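You operate a simulated robot arm through the tools that you are given. There is no shell and no other tool. Be economical: measure what you need, move in short steps, check, and stop when the job is done.

Carry out the task below with a simulated robot arm. There is one attempt and no reset: what you move stays moved.

Task
On the grey gearbox try third gear, then first gear, turning the hand wheel in each.
Fine: a quarter turn or more in each gear; leave it in first.

It is judged by the outcome, as a careful person would: the job done as asked, and still so three seconds after it is handed in. It fails if anything else is knocked over, pushed out of place, dropped, spilled or broken.

Robot
A 7-joint arm with a two-finger parallel gripper, fixed in place. Base frame: the origin is at the foot of the arm, x ahead of it, y to its left, z up. Lengths are in m, angles in rad, forces in N, time in s.
With the tool pointing down near the work surface it reaches from about 0.36 to 0.9 m from the base axis. Its first joint turns from -2.007 to 2.007 rad. Payload 3.91 kg.
The tool frame sits at the grasp point between the pads (the TCP): z along the fingers, y along the line on which they close. The tips reach 0.03 m beyond it. The gripper opens to 0.11 m. The fingers are 0.02 m wide and 0.01 m thick; the gripper's body (0.048 by 0.112 m) begins 0.055 m behind the TCP.
Orientation is that of the tool frame in the base frame, as a unit quaternion [w, x, y, z]. With the fingers straight down and closing along the base's y, the tool's x points along the base's -x, its y along +y and its z along -z.

Tools
- The arm moves only by the tool send_rows. Its argument "increments" is a list of rows, each a list of 3 entries, a list of its own where there are three numbers: the turn, a rotation vector about the tool's x, y, z in units of 45 degrees (1.0 is 45 degrees), then the shift along the tool's x, y, z in units of 500 mm (1.0 is 500 mm), then the opening, from 0 (shut) to 1 (fully open). In form: [[[ax, ay, az], [x, y, z], jaw], ...]. A call has 1 to 20 rows; each row is the pose to reach, as a shift and turn from the pose commanded when the call began, along the tool's axes at that moment. A call with a number of a shift or a turn outside -1 to 1 is refused whole. Rows are played at 5 a second. More than 0.05 m and 0.15 rad between two rows, or a gripper value outside its range, and nothing of the call is played. Where a pose cannot be reached the arm comes as near as it can. A force on the tool above 40 N (or 10 N above the force at the start of the call, whichever is more), or a blocked arm, ends the call early, and 0.2 s more pass. The fingers move at their own pace (about 0.153 m/s each) and stop on an object; they squeeze with about 20 N. The grip force told is the motor's: it shows also when the fingers shut on nothing. Time passes only in rows, and 0.2 s behind the last, so rows that repeat a pose let the fingers close. The reply holds the time, the measured pose of the TCP, the force on the tool along the base axes, the opening and the grip force, in the units named above and with some noise, with the torque about the TCP (base axes, N m) and any sound that the robot's microphone picked up, and new pictures: "pictures" is both (left out), scene, wrist or none.
- Cameras (640 x 400 px; columns grow to the right, rows downward): "scene" is fixed at [0.0506, -0.6509, 1.8534]; the picture's right is [0.88, -0.47, 0.00], its down [-0.19, -0.37, -0.91] and it looks along [0.43, 0.80, -0.41] (base axes); focal length 330 px, centre (320, 200). "wrist" rides on the gripper at [0.072, 0.017, -0.103] in the tool frame; the picture's right is [-0.23, 0.97, 0.00], its down [-0.76, -0.18, -0.62] and it looks along [-0.61, -0.14, 0.78] (tool axes); focal length 222 px, centre (320, 200). There is no depth. A picture from a camera that has moved, and an enlarged one, comes with that camera's place and axes in the base frame and with its lens.
- lift_body(by): slides the trunk up (or, below 0, down) by that many m; the arm rides with it, the base frame stays. It gives what a move gives, with no picture.
- enlarge(camera, box): a new picture of the part [left, top, right, bottom] of that camera's present view, enlarged. The clock stands still meanwhile.
- finish_job(): hands the job in; it is judged then, once.

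Work in short steps. Places have to be worked out from the pictures, the camera data and where the tool is seen: move nearer, look again, correct. Check each grasp and each placing, and mend what went wrong. You have 120 turns and 200 pictures in all, those below and enlarged ones among them. Open the gripper and draw the arm clear of the work before you hand the job in, unless the task says otherwise; then end with one line.

The tools are called after "Call:" as name(argument=value, ...) on one line, values as JSON. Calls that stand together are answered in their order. send_rows: Moves the arm, as the interface text tells. Its arguments: {"type":"object","properties":{"increments":{"type":"array","items":{"type":"array"}},"pictures":{"type":"string","enum":["both","scene","wrist","none"]}},"required":["increments"]} The other tools are called the same way: lift_body (by) slides the trunk up or down; enlarge (camera, box) takes an enlarged picture of a part of a camera's view; finish_job () hands the job in.

At the start:

```text
time_s: 0.0
position: [0.4654, 0.1236, 1.6141]
tool_rot: [0.0, 0.0, 1.0, 0.001]
contact_force: [-0.2, -0.2, 0.1]
torque: [-0.01, 0.01, 0.03]
opening: 0.1101
finger_force: 0.0
trunk travel left (down, up): [-0.925, 0.065]
```

scene: 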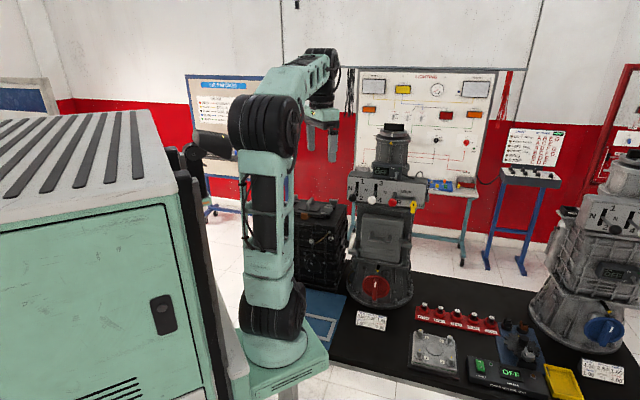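
wrist: 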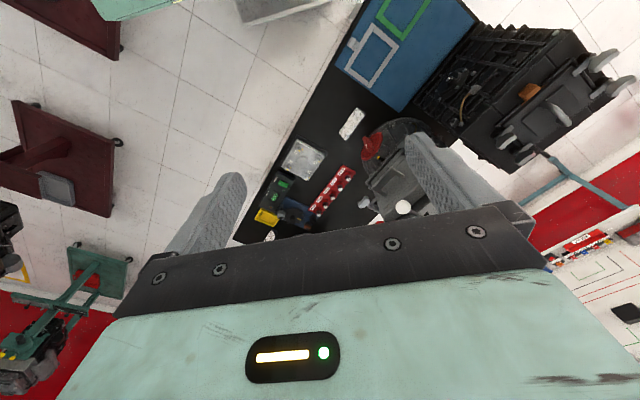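

I see two or more gearbox-like machines; I enlarge the scene to tell which is grey and read the plates.

Call:
enlarge(camera="scene", box=[300, 110, 460, 340])

Call:
enlarge(camera="scene", box=[500, 140, 640, 400])

Call:
enlarge(camera="scene", box=[380, 280, 640, 400])

```text
1.74 times, centred on (380, 225) of scene
camera zoom: at [0.0506, -0.6509, 1.8534], right [0.88, -0.47, 0.0], down [-0.19, -0.37, -0.91], along [0.43, 0.8, -0.41], focal length 574 px, centre (216, 156)
```

zoom: 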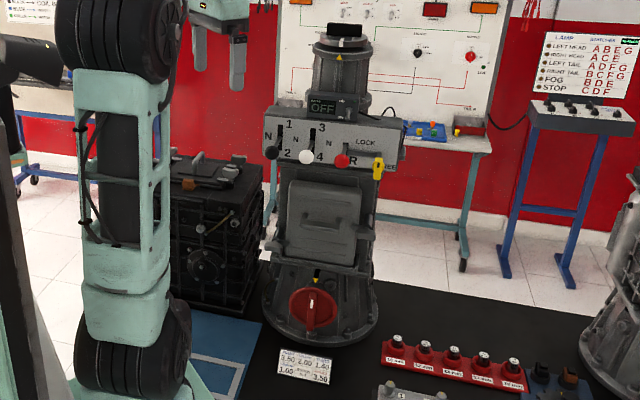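

```text
1.54 times, centred on (570, 270) of scene
camera zoom: at [0.0506, -0.6509, 1.8534], right [0.88, -0.47, 0.0], down [-0.19, -0.37, -0.91], along [0.43, 0.8, -0.41], focal length 508 px, centre (-65, 92)
```

zoom: 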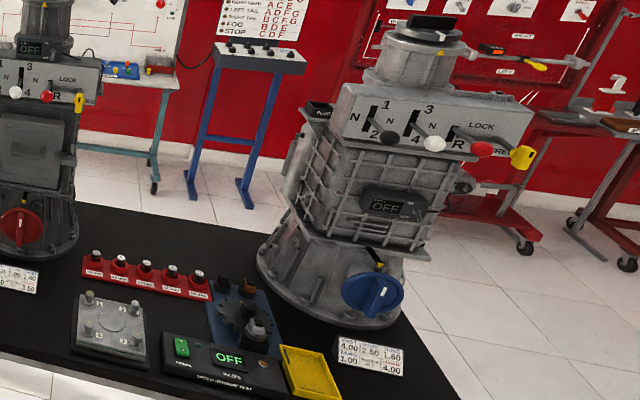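

```text
2.46 times, centred on (510, 340) of scene
camera zoom: at [0.0506, -0.6509, 1.8534], right [0.88, -0.47, 0.0], down [-0.19, -0.37, -0.91], along [0.43, 0.8, -0.41], focal length 813 px, centre (-148, -145)
```

zoom: 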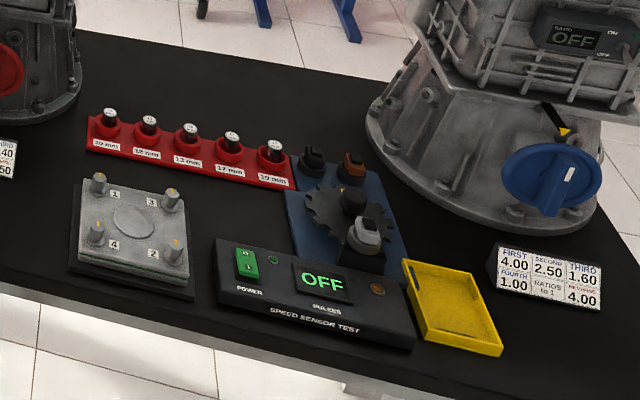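

Two similar gearboxes; the left one (red wheel, about (0.82, 0.25, 0.89), knobs about (0.76, 0.25, 1.34)) is in reach, the other is roughly 1.5 m away. I tilt the tool forward and move to view the gear panel.

Call:
send_rows(increments=[[[0, -0.17, 0], [0, 0.04, 0.07], 0.5], [[0, -0.34, 0], [0, 0.08, 0.14], 0.5], [[0, -0.5, 0], [0, 0.12, 0.21], 0.5], [[0, -0.67, 0], [0, 0.16, 0.28], 0.5], [[0, -0.84, 0], [0, 0.2, 0.34], 0.5], [[0, -1, 0], [0, 0.2, 0.4], 0.5]])

```text
time_s: 1.4
position: [0.464, 0.2251, 1.4133]
tool_rot: [0.383, 0.0, 0.924, 0.001]
contact_force: [0.1, 0.0, 0.2]
torque: [0.02, -0.02, 0.04]
opening: 0.055
finger_force: 0.1
trunk travel left (down, up): [-0.925, 0.065]
camera wrist: at [0.3399, 0.2408, 1.4346], right [0.16, 0.97, 0.16], down [0.1, -0.18, 0.98], along [0.98, -0.14, -0.12], focal length 222 px, centre (320, 200)
```

scene: 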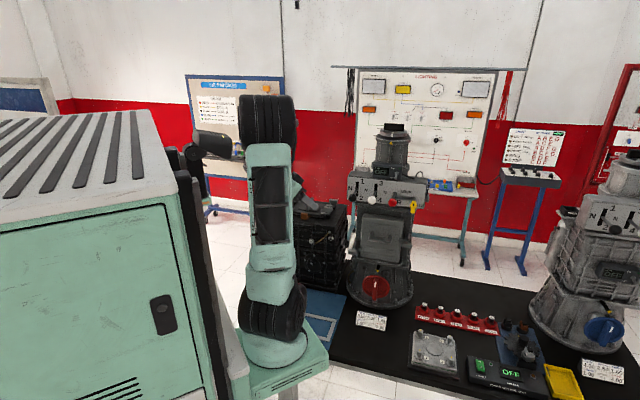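
wrist: 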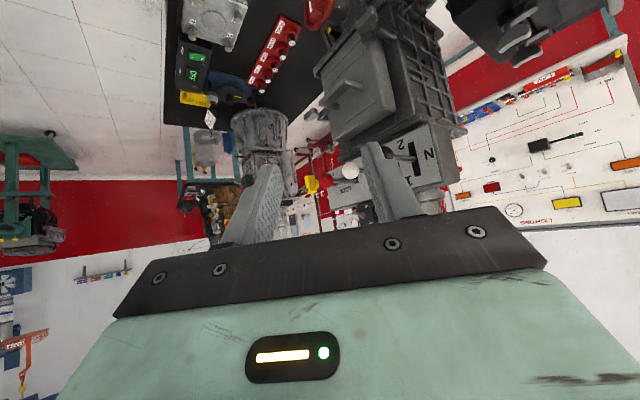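

The fingers cover the panel. I raise the tool, move it right and yaw toward the panel for a clear view.

Call:
send_rows(increments=[[[-0.1, 0, -0.1], [-0.07, -0.05, -0.07], 0.5], [[-0.2, 0, -0.2], [-0.14, -0.11, -0.14], 0.5], [[-0.31, 0, -0.31], [-0.2, -0.17, -0.2], 0.5], [[-0.31, 0, -0.31], [-0.23, -0.24, -0.23], 0.5]], pictures="wrist")

```text
refused: row 1 steps farther than a row can; nothing moved
```

The step was slightly too large; I use smaller ones.

Call:
send_rows(increments=[[[-0.08, 0, -0.08], [-0.05, -0.05, -0.05], 0.5], [[-0.16, 0, -0.16], [-0.1, -0.1, -0.1], 0.5], [[-0.24, 0, -0.24], [-0.15, -0.15, -0.15], 0.5], [[-0.31, 0, -0.31], [-0.2, -0.2, -0.2], 0.5], [[-0.31, 0, -0.31], [-0.23, -0.24, -0.23], 0.5]], pictures="wrist")

```text
time_s: 2.6
position: [0.4984, 0.1462, 1.572]
tool_rot: [0.377, -0.159, 0.91, 0.065]
contact_force: [0.0, 1.1, 0.5]
torque: [0.0, 0.02, -0.03]
opening: 0.0549
finger_force: 0.1
out of reach, approached as far as the arm can: row 4, 5
trunk travel left (down, up): [-0.925, 0.065]
camera wrist: at [0.3754, 0.1204, 1.5943], right [-0.18, 0.97, 0.16], down [0.15, -0.13, 0.98], along [0.97, 0.2, -0.12], focal length 222 px, centre (320, 200)
```

wrist: 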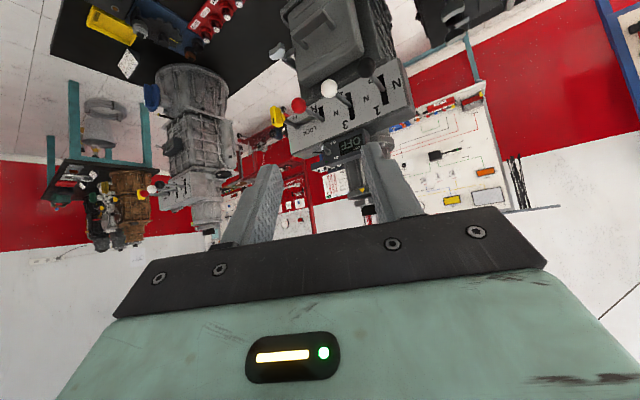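

The panel is visible now; I enlarge it.

Call:
enlarge(camera="wrist", box=[255, 30, 425, 180])

Call:
enlarge(camera="scene", box=[335, 110, 435, 220])

Call:
enlarge(camera="scene", box=[335, 250, 435, 340])

```text
2.67 times, centred on (340, 105) of wrist
camera zoom: at [0.3754, 0.1204, 1.5943], right [-0.18, 0.97, 0.16], down [0.15, -0.13, 0.98], along [0.97, 0.2, -0.12], focal length 592 px, centre (267, 453)
```

zoom: 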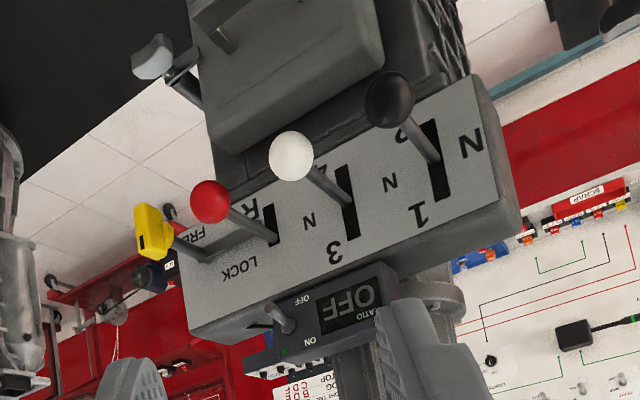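

```text
3.64 times, centred on (385, 165) of scene
camera zoom: at [0.0506, -0.6509, 1.8534], right [0.88, -0.47, 0.0], down [-0.19, -0.37, -0.91], along [0.43, 0.8, -0.41], focal length 1201 px, centre (84, 327)
```

zoom: 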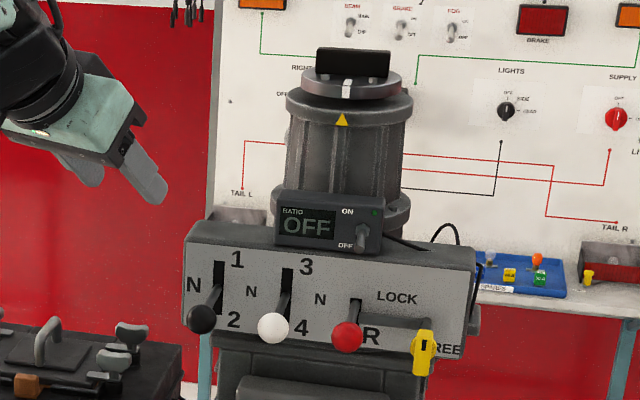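

```text
4.44 times, centred on (385, 295) of scene
camera zoom: at [0.0506, -0.6509, 1.8534], right [0.88, -0.47, 0.0], down [-0.19, -0.37, -0.91], along [0.43, 0.8, -0.41], focal length 1467 px, centre (31, -222)
```

zoom: 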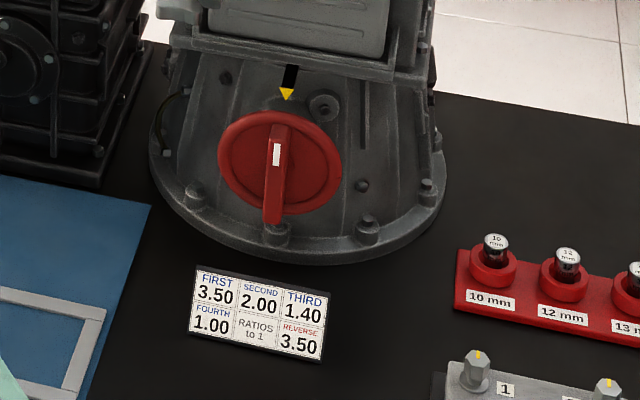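

All three levers sit in N and the yellow lock stands at FREE. The knobs are at black (.706,.309,1.337), white (.758,.253,1.337), red (.810,.198,1.34), about 9 cm in front of the panel; I bring the tool back to pointing down, moving forward.

Call:
send_rows(increments=[[[0, 0.17, 0], [-0.03, 0, 0.02], 0.5], [[0, 0.34, 0], [-0.07, 0.01, 0.04], 0.5], [[0, 0.5, 0], [-0.1, 0.01, 0.06], 0.5], [[0, 0.67, 0], [-0.13, 0.02, 0.08], 0.5], [[0, 0.84, 0], [-0.17, 0.02, 0.1], 0.5], [[0, 1, 0], [-0.2, 0.026, 0.115], 0.5]], pictures="none")

```text
time_s: 4.0
position: [0.6001, 0.1965, 1.6015]
tool_rot: [-0.001, -0.171, 0.985, 0.0]
contact_force: [-0.6, -0.1, 0.5]
torque: [0.03, -0.03, -0.01]
opening: 0.0549
finger_force: 0.0
trunk travel left (down, up): [-0.925, 0.065]
```

Now yaw to line up with the lever row (43°) and hover above the white knob.

Call:
send_rows(increments=[[[0, 0, -0.1], [-0.067, 0, 0.04], 0.6], [[0, 0, -0.2], [-0.134, 0, 0.09], 0.6], [[0, 0, -0.31], [-0.2, 0, 0.14], 0.6], [[0, 0, -0.42], [-0.27, 0, 0.19], 0.6], [[0, 0, -0.52], [-0.336, 0, 0.24], 0.6]])

```text
time_s: 5.2
position: [0.7488, 0.2476, 1.4755]
tool_rot: [-0.002, -0.368, 0.93, -0.001]
contact_force: [-0.4, 0.4, -0.9]
torque: [0.01, 0.02, 0.01]
opening: 0.0662
finger_force: 0.0
out of reach, approached as far as the arm can: row 5
trunk travel left (down, up): [-0.925, 0.065]
camera wrist: at [0.6847, 0.2096, 1.578], right [-0.5, 0.87, 0.0], down [0.68, 0.39, 0.62], along [0.54, 0.31, -0.78], focal length 222 px, centre (320, 200)
```

scene: 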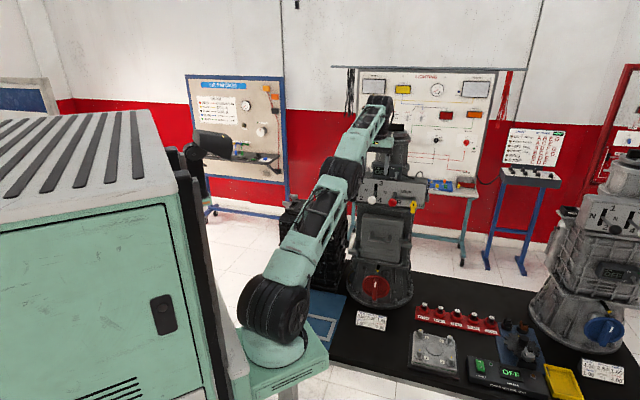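
wrist: 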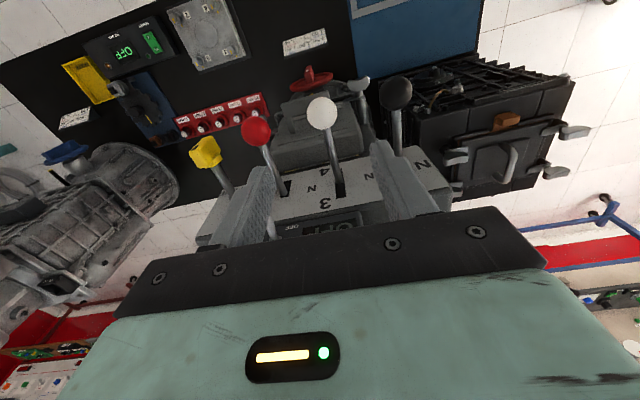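

White knob is right beneath the TCP (≈(.749,.248,1.337)). I descend around it with the fingers open 66 mm.

Call:
send_rows(increments=[[[0, 0, 0], [0, 0, 0.08], 0.6], [[0, 0, 0], [0, 0, 0.16], 0.6], [[0, 0, 0], [0, 0, 0.22], 0.6]])

```text
time_s: 6.0
position: [0.7479, 0.2459, 1.3667]
tool_rot: [0.0, -0.367, 0.93, 0.0]
contact_force: [-0.2, 0.0, -0.2]
torque: [0.0, -0.02, 0.0]
opening: 0.0663
finger_force: 0.0
trunk travel left (down, up): [-0.925, 0.065]
camera wrist: at [0.6827, 0.2085, 1.4694], right [-0.5, 0.87, 0.0], down [0.68, 0.39, 0.62], along [0.54, 0.31, -0.78], focal length 222 px, centre (320, 200)
```

scene: 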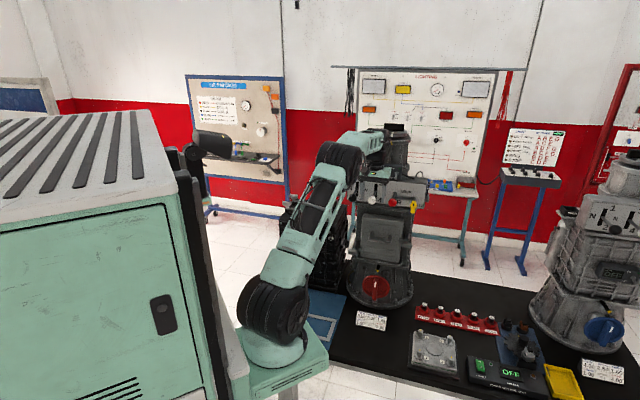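
wrist: 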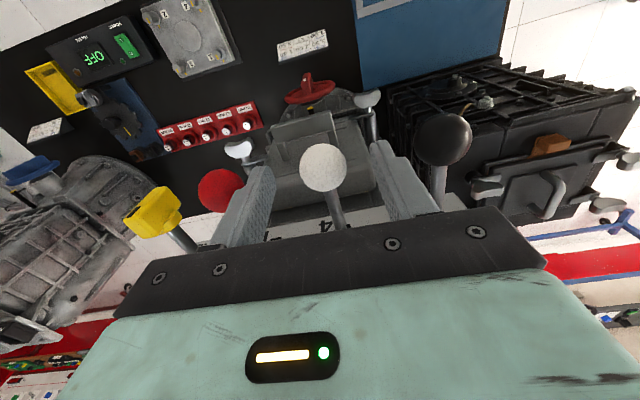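

Knob is centred; I go down 3 cm and close on it.

Call:
send_rows(increments=[[[0, 0, 0], [-0.006, 0, 0.06], 0.6], [[0, 0, 0], [-0.006, 0, 0.06], 0.1], [[0, 0, 0], [-0.006, 0, 0.06], 0.1], [[0, 0, 0], [-0.006, 0, 0.06], 0.1]], pictures="wrist")

```text
time_s: 7.0
position: [0.7493, 0.2511, 1.336]
tool_rot: [0.0, -0.368, 0.93, -0.001]
contact_force: [-4.6, 4.1, -3.3]
torque: [-0.13, 0.13, 0.06]
opening: 0.0313
finger_force: 45.3
trunk travel left (down, up): [-0.925, 0.065]
camera wrist: at [0.6844, 0.2122, 1.4394], right [-0.5, 0.87, 0.0], down [0.68, 0.39, 0.62], along [0.54, 0.31, -0.78], focal length 222 px, centre (320, 200)
```

wrist: 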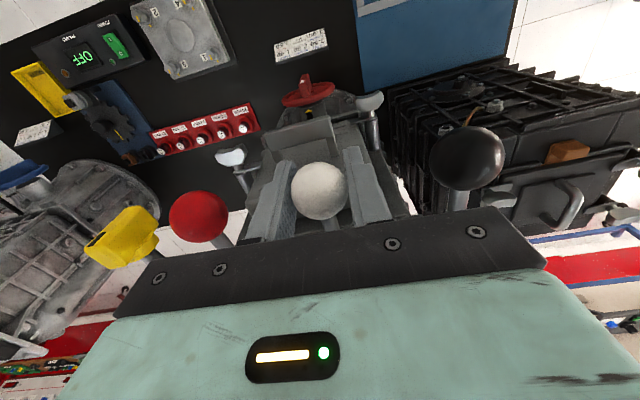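

Gripped. I lift the lever gently 3 cm toward 3.

Call:
send_rows(increments=[[[0, 0, 0], [0, 0, -0.02], 0.1], [[0, 0, 0], [0, 0, -0.04], 0.1], [[0, 0, 0], [-0.004, 0, -0.06], 0.1]])

```text
time_s: 7.8
position: [0.7511, 0.2517, 1.3658]
tool_rot: [0.0, -0.368, 0.93, 0.0]
contact_force: [-4.3, 9.9, -12.5]
torque: [-0.73, 0.81, 0.0]
opening: 0.0318
finger_force: 45.2
trunk travel left (down, up): [-0.925, 0.065]
camera wrist: at [0.6863, 0.2142, 1.4693], right [-0.5, 0.87, 0.0], down [0.68, 0.39, 0.62], along [0.54, 0.31, -0.78], focal length 222 px, centre (320, 200)
```

scene: 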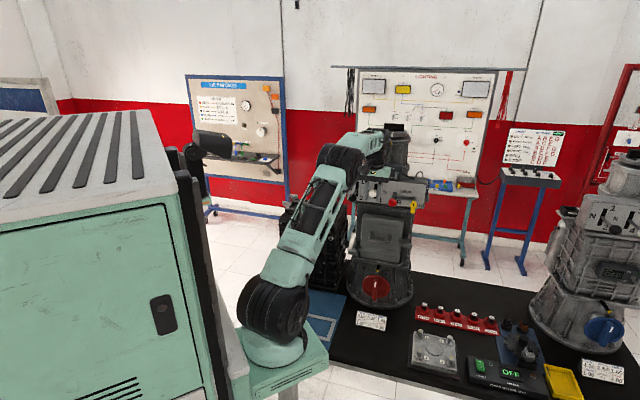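
wrist: 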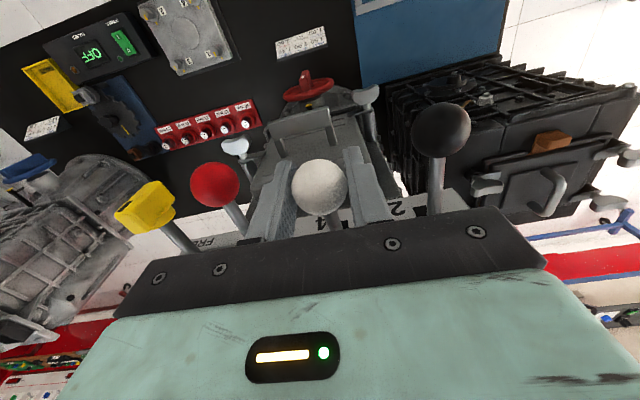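

The lever follows with a resistance of 12 N; I continue up.

Call:
send_rows(increments=[[[0, 0, 0], [-0.004, 0, -0.015], 0.1], [[0, 0, 0], [-0.01, 0, -0.03], 0.1], [[0, 0, 0], [-0.015, 0, -0.045], 0.1]], pictures="wrist")

Call:
enlarge(camera="scene", box=[335, 110, 435, 220])

```text
time_s: 8.6
position: [0.7562, 0.2568, 1.387]
tool_rot: [-0.002, -0.368, 0.93, 0.001]
contact_force: [-16.3, 5.2, -25.9]
torque: [0.65, -0.65, 0.01]
opening: 0.0314
finger_force: 45.3
trunk travel left (down, up): [-0.925, 0.065]
camera wrist: at [0.691, 0.2188, 1.4902], right [-0.5, 0.87, 0.0], down [0.68, 0.39, 0.62], along [0.54, 0.31, -0.78], focal length 222 px, centre (320, 200)
```

wrist: 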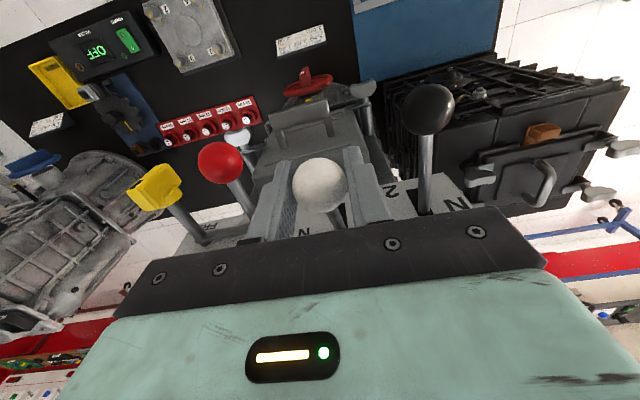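

```text
3.64 times, centred on (385, 165) of scene
camera zoom: at [0.0506, -0.6509, 1.8534], right [0.88, -0.47, 0.0], down [-0.19, -0.37, -0.91], along [0.43, 0.8, -0.41], focal length 1201 px, centre (84, 327)
```

zoom: 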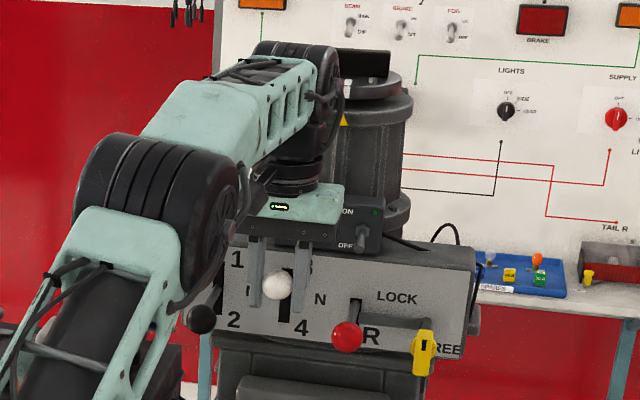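

Knob has risen 5 cm; force is growing, maybe the end stop or a detent. I try one more cm.

Call:
send_rows(increments=[[[0, 0, 0], [-0.004, 0, -0.01], 0.1], [[0, 0, 0], [-0.008, 0, -0.02], 0.1]], pictures="wrist")

Call:
enlarge(camera="wrist", box=[230, 130, 470, 280])

```text
time_s: 9.0
position: [0.7555, 0.2557, 1.3882]
tool_rot: [-0.006, -0.368, 0.93, -0.001]
contact_force: [-4.1, 1.8, -6.3]
torque: [0.67, -0.94, -0.11]
opening: 0.0315
finger_force: 45.2
trunk travel left (down, up): [-0.925, 0.065]
stopped in row 1: the force on the tool passed its limit at 46 N (the readings are from after the stop); the commanded pose is now the measured one
camera wrist: at [0.6923, 0.2195, 1.4919], right [-0.5, 0.86, 0.0], down [0.68, 0.4, 0.61], along [0.53, 0.31, -0.79], focal length 222 px, centre (320, 200)
```

wrist: 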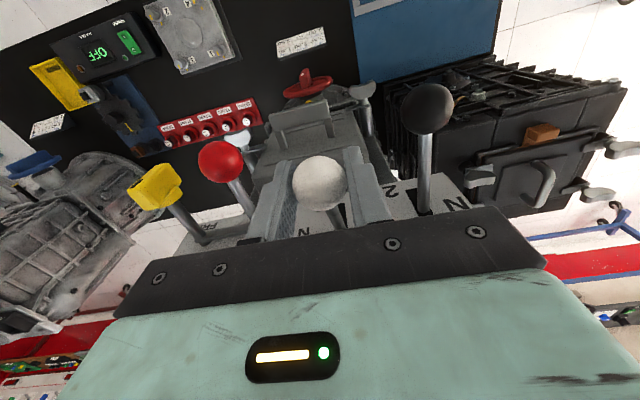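

```text
2.67 times, centred on (350, 205) of wrist
camera zoom: at [0.6923, 0.2195, 1.4919], right [-0.5, 0.86, 0.0], down [0.68, 0.4, 0.61], along [0.53, 0.31, -0.79], focal length 592 px, centre (240, 187)
```

zoom: 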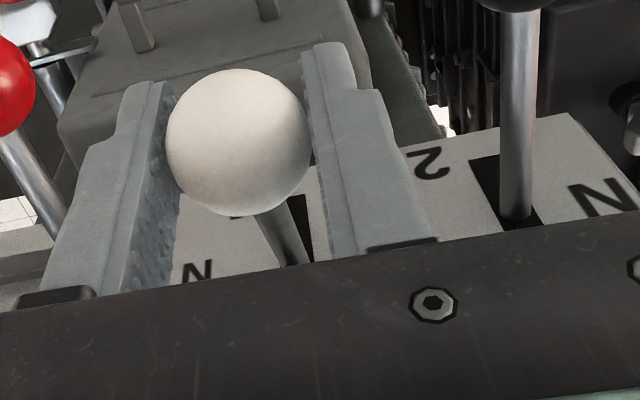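

A hard stop at 46 N: end of travel in 3. I release and rise to see whether it stays.

Call:
send_rows(increments=[[[0, 0, 0], [0, 0, 0], 0.6], [[0, 0, 0], [0, 0, 0], 0.6], [[0, 0, 0], [0.02, 0, -0.08], 0.6]], pictures="wrist")

Call:
enlarge(camera="scene", box=[335, 110, 435, 220])

```text
time_s: 9.8
position: [0.7493, 0.25, 1.4272]
tool_rot: [-0.006, -0.368, 0.93, -0.002]
contact_force: [0.3, -0.2, -0.4]
torque: [0.01, 0.02, 0.0]
opening: 0.0661
finger_force: 0.1
trunk travel left (down, up): [-0.925, 0.065]
camera wrist: at [0.6853, 0.2128, 1.532], right [-0.5, 0.87, 0.0], down [0.68, 0.4, 0.61], along [0.53, 0.31, -0.79], focal length 222 px, centre (320, 200)
```

wrist: 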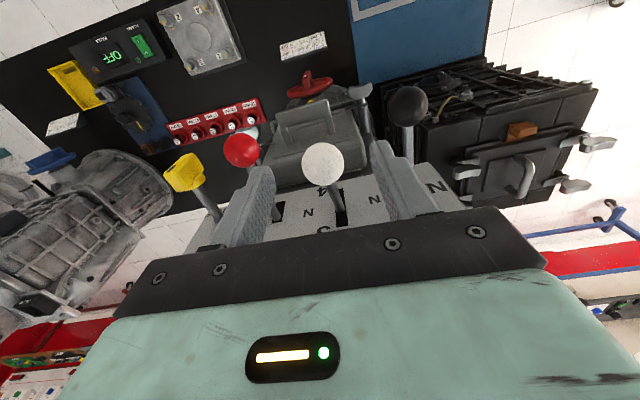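

```text
3.64 times, centred on (385, 165) of scene
camera zoom: at [0.0506, -0.6509, 1.8534], right [0.88, -0.47, 0.0], down [-0.19, -0.37, -0.91], along [0.43, 0.8, -0.41], focal length 1201 px, centre (84, 327)
```

zoom: 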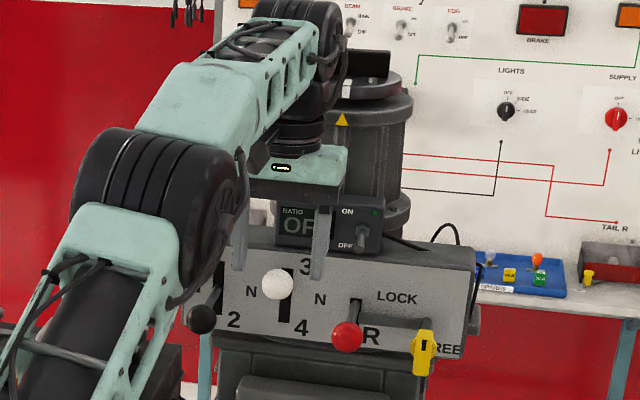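

Lever 3 stays engaged. I back the gripper straight out from the panel before descending to the wheel.

Call:
send_rows(increments=[[[0, 0, 0], [0.08, 0, 0], 0.6], [[0, 0, 0], [0.16, 0, 0], 0.6], [[0, 0, 0], [0.24, 0, 0], 0.6], [[0, 0, 0], [0.32, 0, 0.02], 0.6], [[0, 0, 0], [0.38, 0, 0.1], 0.6], [[0, 0, 0], [0.42, 0, 0.18], 0.6], [[0, 0, 0], [0.42, 0, 0.28], 0.6]])

```text
time_s: 11.4
position: [0.5943, 0.1043, 1.2912]
tool_rot: [-0.005, -0.368, 0.93, -0.001]
contact_force: [0.5, -0.6, 0.6]
torque: [-0.01, 0.01, 0.0]
opening: 0.0662
finger_force: 0.0
trunk travel left (down, up): [-0.925, 0.065]
camera wrist: at [0.5306, 0.068, 1.3957], right [-0.5, 0.87, 0.0], down [0.68, 0.4, 0.61], along [0.53, 0.31, -0.79], focal length 222 px, centre (320, 200)
```

scene: 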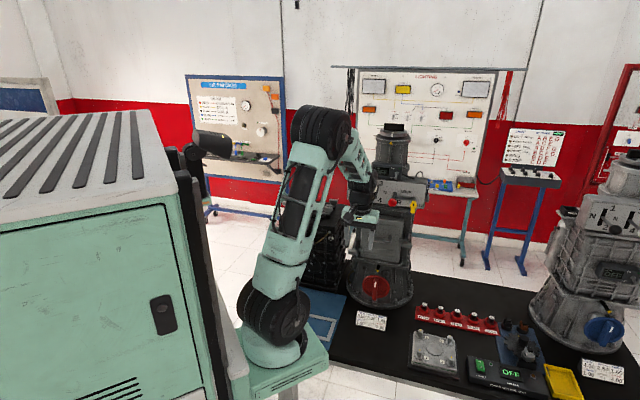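
wrist: 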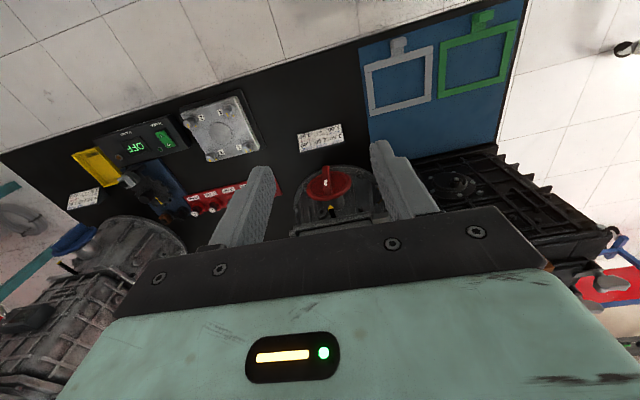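

Wheel confirmed near (.81,.255,.89). I descend while pitching the tool up toward the wheel axis.

Call:
send_rows(increments=[[[0, -0.15, 0], [0, -0.005, 0.08], 0.6], [[0, -0.3, 0], [-0.01, -0.01, 0.16], 0.6], [[0, -0.45, 0], [-0.02, -0.02, 0.24], 0.6], [[0, -0.6, 0], [-0.03, -0.03, 0.32], 0.6], [[0, -0.75, 0], [-0.04, -0.035, 0.4], 0.6], [[0, -0.9, 0], [-0.05, -0.04, 0.48], 0.6]])

```text
time_s: 12.8
position: [0.6244, 0.1066, 1.0522]
tool_rot: [0.317, -0.346, 0.874, 0.126]
contact_force: [-1.1, -0.5, 1.0]
torque: [0.0, -0.02, -0.02]
opening: 0.0659
finger_force: 0.1
trunk travel left (down, up): [-0.925, 0.065]
camera wrist: at [0.5228, 0.0342, 1.0839], right [-0.54, 0.83, 0.15], down [0.26, 0.0, 0.97], along [0.8, 0.56, -0.21], focal length 222 px, centre (320, 200)
```

scene: 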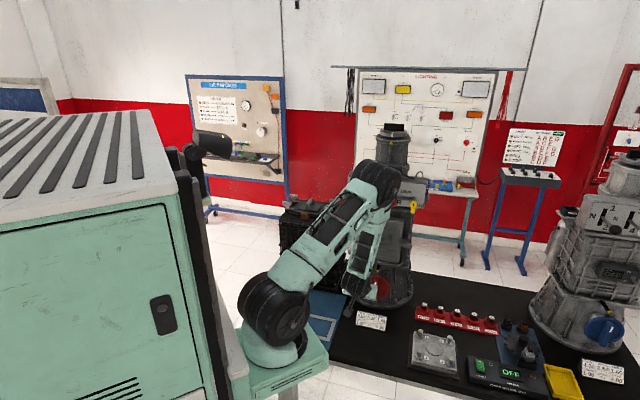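
wrist: 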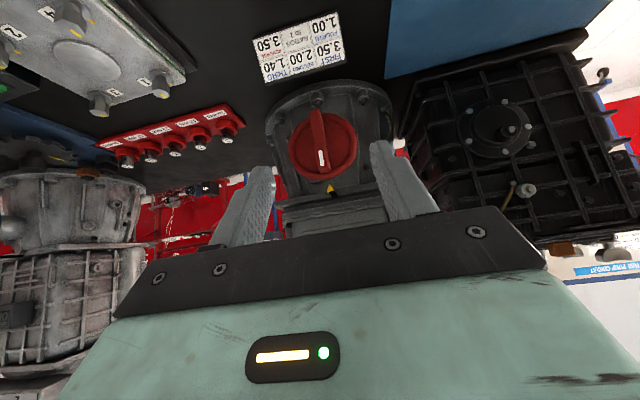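

The wheel is in clear view. I enlarge to measure wheel axis and bar.

Call:
enlarge(camera="wrist", box=[245, 70, 405, 210])

```text
2.86 times, centred on (325, 140) of wrist
camera zoom: at [0.5228, 0.0342, 1.0839], right [-0.54, 0.83, 0.15], down [0.26, 0.0, 0.97], along [0.8, 0.56, -0.21], focal length 635 px, centre (306, 371)
```

zoom: 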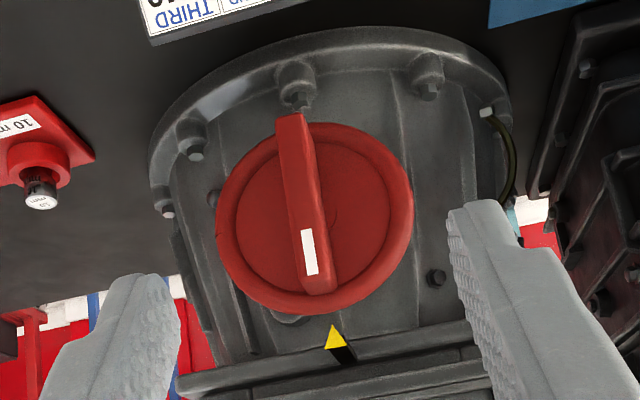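

Wheel centre ≈ (.805,.25,.917), diameter ≈ 12 cm, bar vertical, axis nearly horizontal. I go to 10 cm before it, tool 10° below horizontal.

Call:
send_rows(increments=[[[0, -0.15, 0], [-0.008, -0.006, 0.05], 0.6], [[0, -0.3, 0], [-0.016, -0.012, 0.1], 0.6], [[0, -0.45, 0], [-0.024, -0.018, 0.16], 0.6], [[0, -0.6, 0], [-0.032, -0.025, 0.22], 0.6], [[0, -0.75, 0], [-0.04, -0.032, 0.29], 0.6], [[0, -0.89, 0], [-0.05, -0.038, 0.35], 0.6]])

```text
time_s: 14.2
position: [0.7325, 0.1823, 0.9314]
tool_rot: [0.598, -0.281, 0.712, 0.238]
contact_force: [-0.4, 0.2, 0.1]
torque: [-0.03, -0.05, 0.02]
opening: 0.066
finger_force: 0.1
trunk travel left (down, up): [-0.925, 0.065]
camera wrist: at [0.6377, 0.1155, 0.878], right [-0.64, 0.74, 0.23], down [-0.23, -0.46, 0.86], along [0.74, 0.49, 0.46], focal length 222 px, centre (320, 200)
```

scene: 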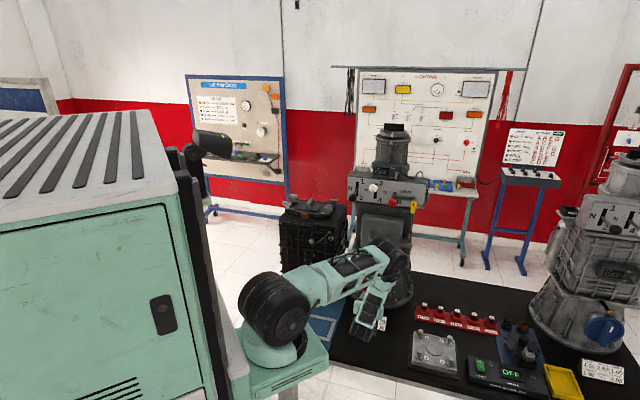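
wrist: 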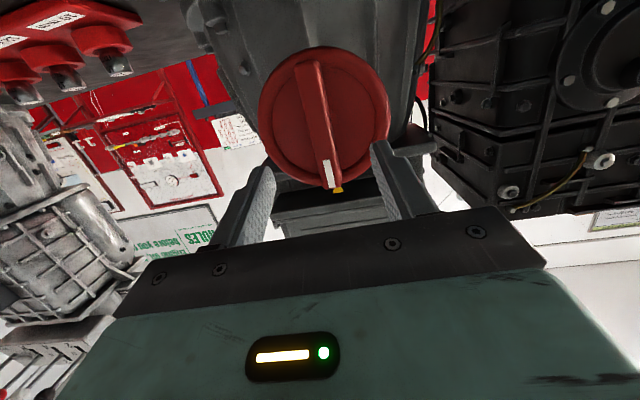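

Centre ≈ (.803,.252,.912), bar lined up between the fingers. I advance until the fingers straddle the bar.

Call:
send_rows(increments=[[[0, -0.07, 0], [0.005, 0.003, 0.05], 0.6], [[0, -0.13, 0], [0.009, 0.005, 0.1], 0.6], [[0, -0.13, 0], [0.011, 0.005, 0.125], 0.6]], pictures="wrist")

Call:
enlarge(camera="scene", box=[320, 230, 440, 350])

```text
time_s: 15.0
position: [0.7742, 0.2254, 0.9158]
tool_rot: [0.633, -0.268, 0.682, 0.251]
contact_force: [-8.0, -6.9, 4.1]
torque: [0.2, -0.05, 0.44]
opening: 0.0658
finger_force: 0.0
trunk travel left (down, up): [-0.925, 0.065]
camera wrist: at [0.6846, 0.1618, 0.8507], right [-0.65, 0.72, 0.23], down [-0.29, -0.52, 0.81], along [0.7, 0.46, 0.55], focal length 222 px, centre (320, 200)
```

wrist: 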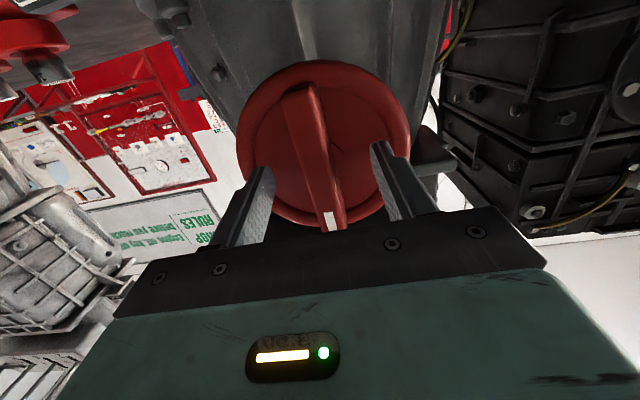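

```text
3.33 times, centred on (380, 290) of scene
camera zoom: at [0.0506, -0.6509, 1.8534], right [0.88, -0.47, 0.0], down [-0.19, -0.37, -0.91], along [0.43, 0.8, -0.41], focal length 1101 px, centre (120, -100)
```

zoom: 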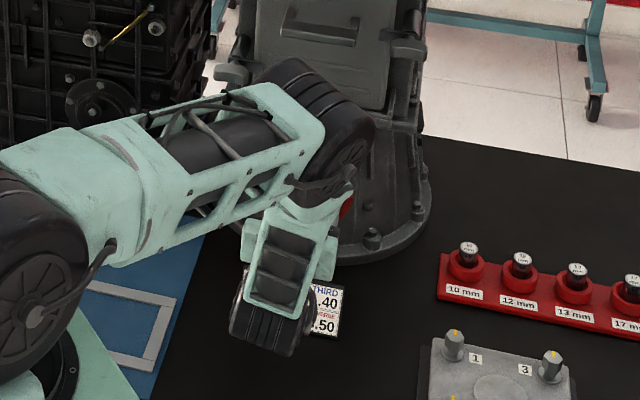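

Tips touch the disc face (≈10 N) with the bar between them; I back off 5 mm and close.

Call:
send_rows(increments=[[[0, 0, 0], [0, 0, -0.012], 0.6], [[0, 0, 0], [0, 0, -0.012], 0.05], [[0, 0, 0], [0, 0, -0.012], 0.05], [[0, 0, 0], [0, 0, -0.012], 0.05]], pictures="wrist")

```text
time_s: 16.0
position: [0.7722, 0.2212, 0.917]
tool_rot: [0.633, -0.269, 0.681, 0.251]
contact_force: [4.0, 2.5, -1.8]
torque: [0.01, -0.05, 0.91]
opening: 0.0184
finger_force: 45.0
trunk travel left (down, up): [-0.925, 0.065]
camera wrist: at [0.681, 0.1586, 0.8515], right [-0.65, 0.72, 0.23], down [-0.29, -0.52, 0.81], along [0.7, 0.46, 0.55], focal length 222 px, centre (320, 200)
```

wrist: 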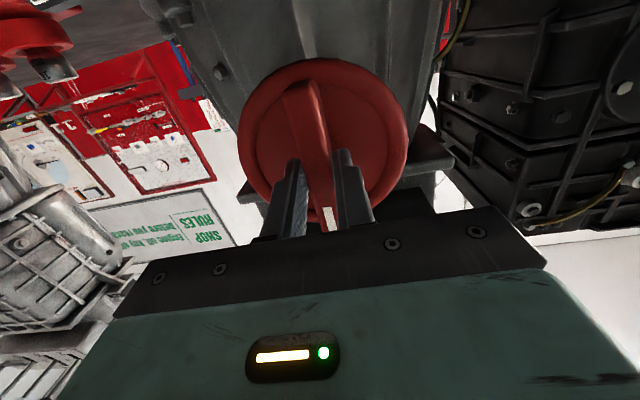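

Bar gripped (18 mm), about 6 mm above the wheel centre. I try turning about the wheel centre, 30° first.

Call:
send_rows(increments=[[[0, 0, 0.17], [0, -0.002, 0], 0.05], [[0, 0, 0.34], [0, -0.004, 0], 0.05], [[0, 0, 0.5], [0.001, -0.005, 0], 0.05], [[0, 0, 0.67], [0.002, -0.006, 0], 0.05]], pictures="wrist")

```text
time_s: 17.0
position: [0.772, 0.2209, 0.9169]
tool_rot: [0.545, -0.084, 0.727, 0.409]
contact_force: [-8.0, 11.1, 8.1]
torque: [-0.39, 0.28, 1.68]
opening: 0.0189
finger_force: 45.0
trunk travel left (down, up): [-0.925, 0.065]
camera wrist: at [0.6586, 0.1839, 0.8698], right [-0.46, 0.56, 0.69], down [-0.05, -0.79, 0.61], along [0.89, 0.25, 0.39], focal length 222 px, centre (320, 200)
```

wrist: 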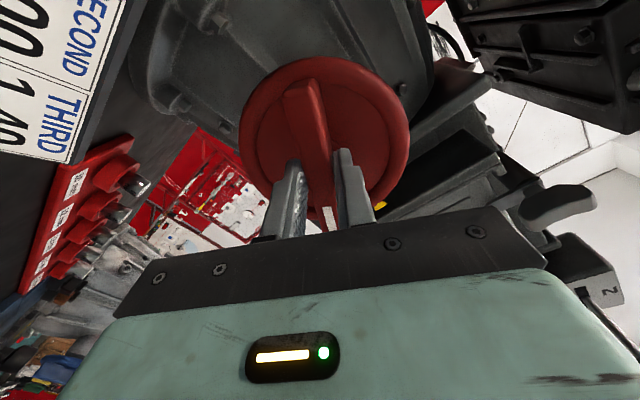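

The wheel turns with the hand (yellow arrow left the mark by ~30°). I continue another 45°, easing the side load.

Call:
send_rows(increments=[[[0, 0, 0.17], [0, 0.005, 0], 0.05], [[0, 0, 0.34], [0, 0.006, 0], 0.05], [[0, 0, 0.5], [0, 0.006, 0], 0.05], [[0, 0, 0.67], [0, 0.006, 0], 0.05], [[0, 0, 0.84], [0, 0.006, 0], 0.05], [[0, 0, 1], [0, 0.006, 0], 0.05]], pictures="wrist")

```text
time_s: 18.4
position: [0.772, 0.2211, 0.9169]
tool_rot: [0.347, 0.204, 0.704, 0.586]
contact_force: [-5.6, -2.3, 0.4]
torque: [0.26, -0.45, 1.12]
opening: 0.0193
finger_force: 45.0
trunk travel left (down, up): [-0.925, 0.065]
camera wrist: at [0.6451, 0.2037, 0.9222], right [0.04, 0.07, 1.0], down [0.08, -0.99, 0.07], along [1.0, 0.08, -0.04], focal length 222 px, centre (320, 200)
```

wrist: 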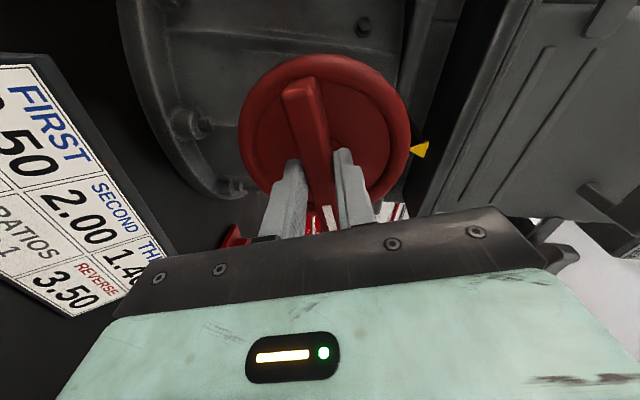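

75° so far with little force. Another 45° for a good margin.

Call:
send_rows(increments=[[[0, 0, 0.17], [0, 0, 0], 0.05], [[0, 0, 0.34], [0, 0, 0], 0.05], [[0, 0, 0.5], [0, 0, 0], 0.05], [[0, 0, 0.67], [0, 0, 0], 0.05], [[0, 0, 0.84], [0, 0, 0], 0.05], [[0, 0, 1], [0, 0, 0], 0.05]])

Call:
enlarge(camera="scene", box=[335, 110, 435, 220])

```text
time_s: 19.8
position: [0.7711, 0.2216, 0.9162]
tool_rot: [0.098, 0.457, 0.572, 0.674]
contact_force: [-1.6, -7.3, -3.8]
torque: [0.91, -0.91, 0.67]
opening: 0.0188
finger_force: 45.0
trunk travel left (down, up): [-0.925, 0.065]
camera wrist: at [0.6619, 0.1914, 0.9752], right [0.51, -0.47, 0.72], down [-0.09, -0.87, -0.49], along [0.85, 0.18, -0.49], focal length 222 px, centre (320, 200)
```

scene: 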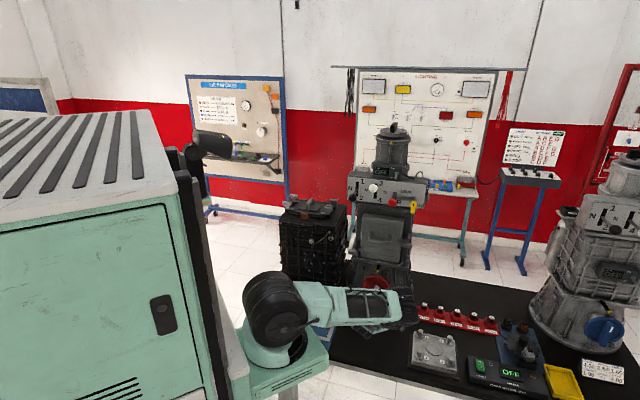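
wrist: 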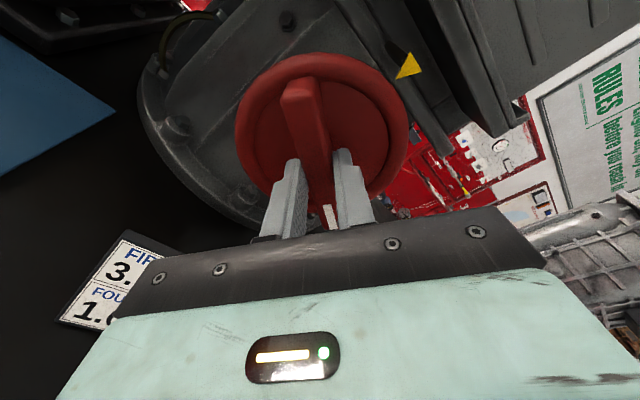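

```text
3.64 times, centred on (385, 165) of scene
camera zoom: at [0.0506, -0.6509, 1.8534], right [0.88, -0.47, 0.0], down [-0.19, -0.37, -0.91], along [0.43, 0.8, -0.41], focal length 1201 px, centre (84, 327)
```

zoom: 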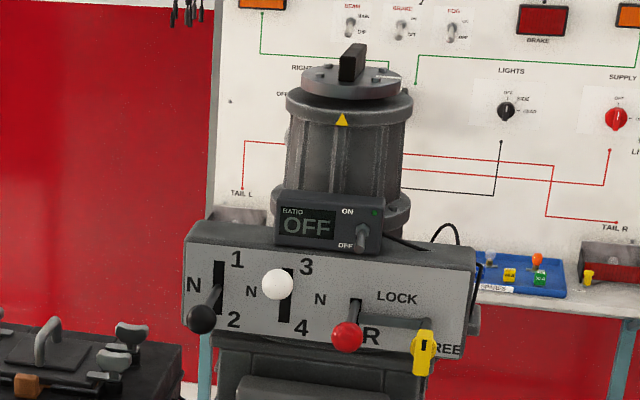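

The top output flange turned about 85° too, so third is truly engaged. A little more turn, then release and back off along the axis.

Call:
send_rows(increments=[[[0, 0, 0.15], [0, 0, 0], 0.05], [[0, 0, 0.3], [0, 0, 0], 0.05], [[0, 0, 0.3], [0, 0, 0], 0.6], [[0, 0, 0.3], [0, 0, 0], 0.6], [[0, 0, 0.3], [0, 0, -0.05], 0.6], [[0, 0, 0.3], [0, 0, -0.12], 0.6], [[0, 0, 0.3], [0, 0, -0.2], 0.6]], pictures="wrist")

```text
time_s: 21.4
position: [0.6979, 0.151, 0.9239]
tool_rot: [0.017, 0.521, 0.516, 0.68]
contact_force: [0.1, -0.1, 0.4]
torque: [0.02, -0.02, -0.04]
opening: 0.0661
finger_force: 0.1
trunk travel left (down, up): [-0.925, 0.065]
camera wrist: at [0.5984, 0.1138, 0.9944], right [0.6, -0.58, 0.54], down [-0.2, -0.77, -0.61], along [0.77, 0.26, -0.58], focal length 222 px, centre (320, 200)
```

wrist: 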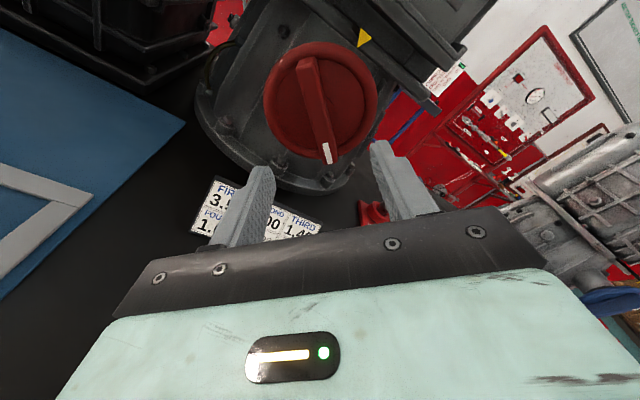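

Released cleanly. I go up while unrolling the hand in steps, keeping away from the panel.

Call:
send_rows(increments=[[[0, 0, -0.17], [0.02, 0.025, -0.01], 0.6], [[0, 0, -0.34], [0.045, 0.05, -0.02], 0.6], [[0, 0, -0.5], [0.07, 0.075, -0.03], 0.6], [[0, 0, -0.67], [0.09, 0.1, -0.04], 0.6], [[0, 0, -0.84], [0.115, 0.12, -0.05], 0.6], [[0, 0, -1], [0.136, 0.146, -0.06], 0.6]], pictures="none")

```text
time_s: 22.8
position: [0.6828, 0.1358, 1.0254]
tool_rot: [0.278, 0.284, 0.675, 0.621]
contact_force: [0.4, 0.3, 0.5]
torque: [-0.01, -0.01, 0.04]
opening: 0.0663
finger_force: 0.1
trunk travel left (down, up): [-0.925, 0.065]
```

Continue: another 45° unroll and 8 cm up.

Call:
send_rows(increments=[[[0, 0, -0.17], [0, 0.03, -0.01], 0.6], [[0, 0, -0.34], [0, 0.06, -0.02], 0.6], [[0, 0, -0.5], [0, 0.09, -0.03], 0.6], [[0, 0, -0.67], [0, 0.12, -0.04], 0.6], [[0, 0, -0.84], [0, 0.15, -0.05], 0.6], [[0, 0, -1], [0, 0.17, -0.06], 0.6]], pictures="none")

```text
time_s: 24.2
position: [0.6631, 0.1216, 1.1125]
tool_rot: [0.494, 0.002, 0.732, 0.468]
contact_force: [0.0, 0.4, 0.6]
torque: [0.01, -0.01, 0.02]
opening: 0.0661
finger_force: 0.0
trunk travel left (down, up): [-0.925, 0.065]
```

Last roll step.

Call:
send_rows(increments=[[[0, 0, -0.17], [-0.02, 0.02, -0.02], 0.6], [[0, 0, -0.34], [-0.04, 0.04, -0.04], 0.6], [[0, 0, -0.5], [-0.06, 0.06, -0.06], 0.6], [[0, 0, -0.67], [-0.08, 0.08, -0.08], 0.6], [[0, 0, -0.84], [-0.1, 0.1, -0.1], 0.6], [[0, 0, -0.967], [-0.116, 0.11, -0.12], 0.6]])

```text
time_s: 25.6
position: [0.6251, 0.0847, 1.1968]
tool_rot: [0.632, -0.269, 0.682, 0.251]
contact_force: [0.5, -0.1, 0.0]
torque: [-0.02, 0.02, 0.01]
opening: 0.0659
finger_force: 0.0
trunk travel left (down, up): [-0.925, 0.065]
camera wrist: at [0.5344, 0.0218, 1.1329], right [-0.65, 0.72, 0.23], down [-0.29, -0.52, 0.81], along [0.7, 0.46, 0.55], focal length 222 px, centre (320, 200)
```

scene: 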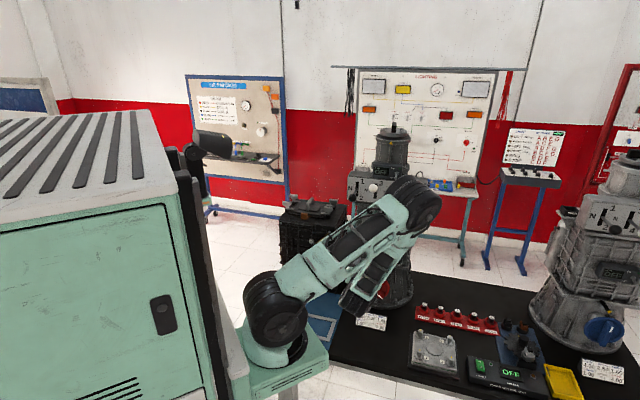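
wrist: 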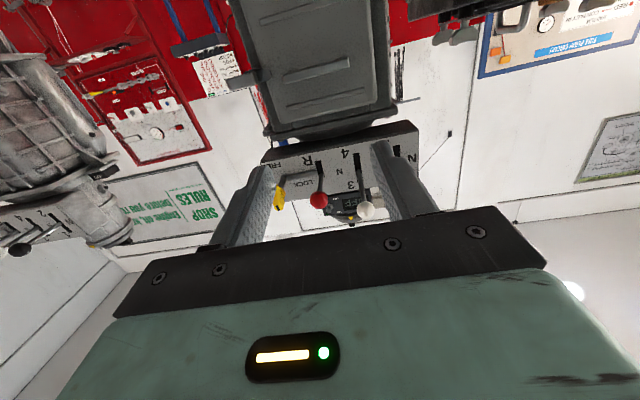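

Now pitch back down while rising further.

Call:
send_rows(increments=[[[0, 0.16, 0], [-0.06, 0, 0], 0.6], [[0, 0.32, 0], [-0.12, 0, 0], 0.6], [[0, 0.48, 0], [-0.18, 0, 0], 0.6], [[0, 0.64, 0], [-0.24, 0, 0], 0.6], [[0, 0.8, 0], [-0.3, 0, 0], 0.6], [[0, 0.95, 0], [-0.36, 0, 0], 0.6]], pictures="none")

```text
time_s: 27.0
position: [0.6349, 0.0946, 1.37]
tool_rot: [0.355, -0.339, 0.859, 0.147]
contact_force: [-0.8, -0.1, -0.8]
torque: [0.04, -0.05, 0.01]
opening: 0.0661
finger_force: 0.1
out of reach, approached as far as the arm can: row 2, 6
trunk travel left (down, up): [-0.925, 0.065]
```

Second half of pitching to straight down, rising to ~1.45.

Call:
send_rows(increments=[[[0, 0.17, 0], [-0.02, 0, -0.02], 0.6], [[0, 0.34, 0], [-0.04, 0, -0.04], 0.6], [[0, 0.5, 0], [-0.06, 0, -0.06], 0.6], [[0, 0.67, 0], [-0.08, 0, -0.08], 0.6], [[0, 0.84, 0], [-0.1, 0, -0.1], 0.6], [[0, 1.0, 0], [-0.113, 0, -0.113], 0.6]])

```text
time_s: 28.4
position: [0.6341, 0.0955, 1.4498]
tool_rot: [-0.017, -0.368, 0.93, -0.005]
contact_force: [0.1, 0.2, 0.9]
torque: [-0.08, -0.06, 0.0]
opening: 0.0663
finger_force: 0.1
out of reach, approached as far as the arm can: row 1, 3
trunk travel left (down, up): [-0.925, 0.065]
camera wrist: at [0.5739, 0.0608, 1.555], right [-0.5, 0.87, -0.01], down [0.69, 0.41, 0.59], along [0.52, 0.29, -0.8], focal length 222 px, centre (320, 200)
```

scene: 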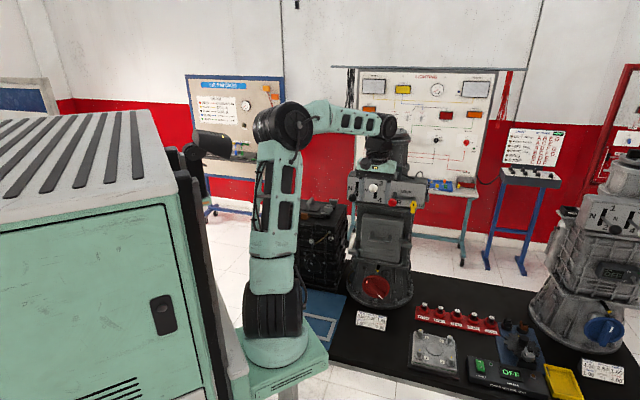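
wrist: 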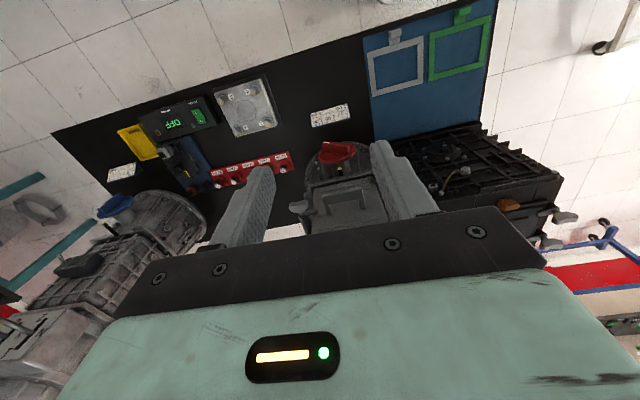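

I move over the white knob (now ≈ (.756,.257,1.388)), keeping the tips above it.

Call:
send_rows(increments=[[[0, -0.02, 0], [-0.05, 0.06, 0], 0.6], [[0, -0.044, 0], [-0.13, 0.068, 0], 0.6], [[0, -0.044, 0], [-0.22, 0.068, 0], 0.6], [[0, -0.044, 0], [-0.31, 0.068, 0], 0.6], [[0, -0.044, 0], [-0.385, 0.068, 0], 0.6]], pictures="wrist")

```text
time_s: 29.6
position: [0.7529, 0.255, 1.4397]
tool_rot: [-0.002, -0.367, 0.93, 0.003]
contact_force: [0.1, 0.9, 0.2]
torque: [0.02, -0.04, 0.01]
opening: 0.0661
finger_force: 0.1
trunk travel left (down, up): [-0.925, 0.065]
camera wrist: at [0.6897, 0.2158, 1.5442], right [-0.5, 0.87, 0.0], down [0.68, 0.39, 0.62], along [0.54, 0.31, -0.78], focal length 222 px, centre (320, 200)
```

wrist: 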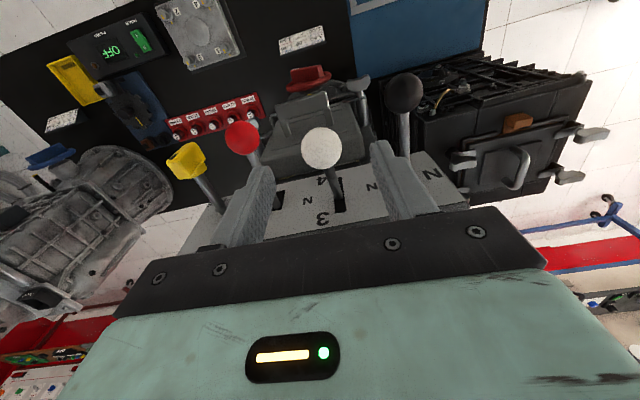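

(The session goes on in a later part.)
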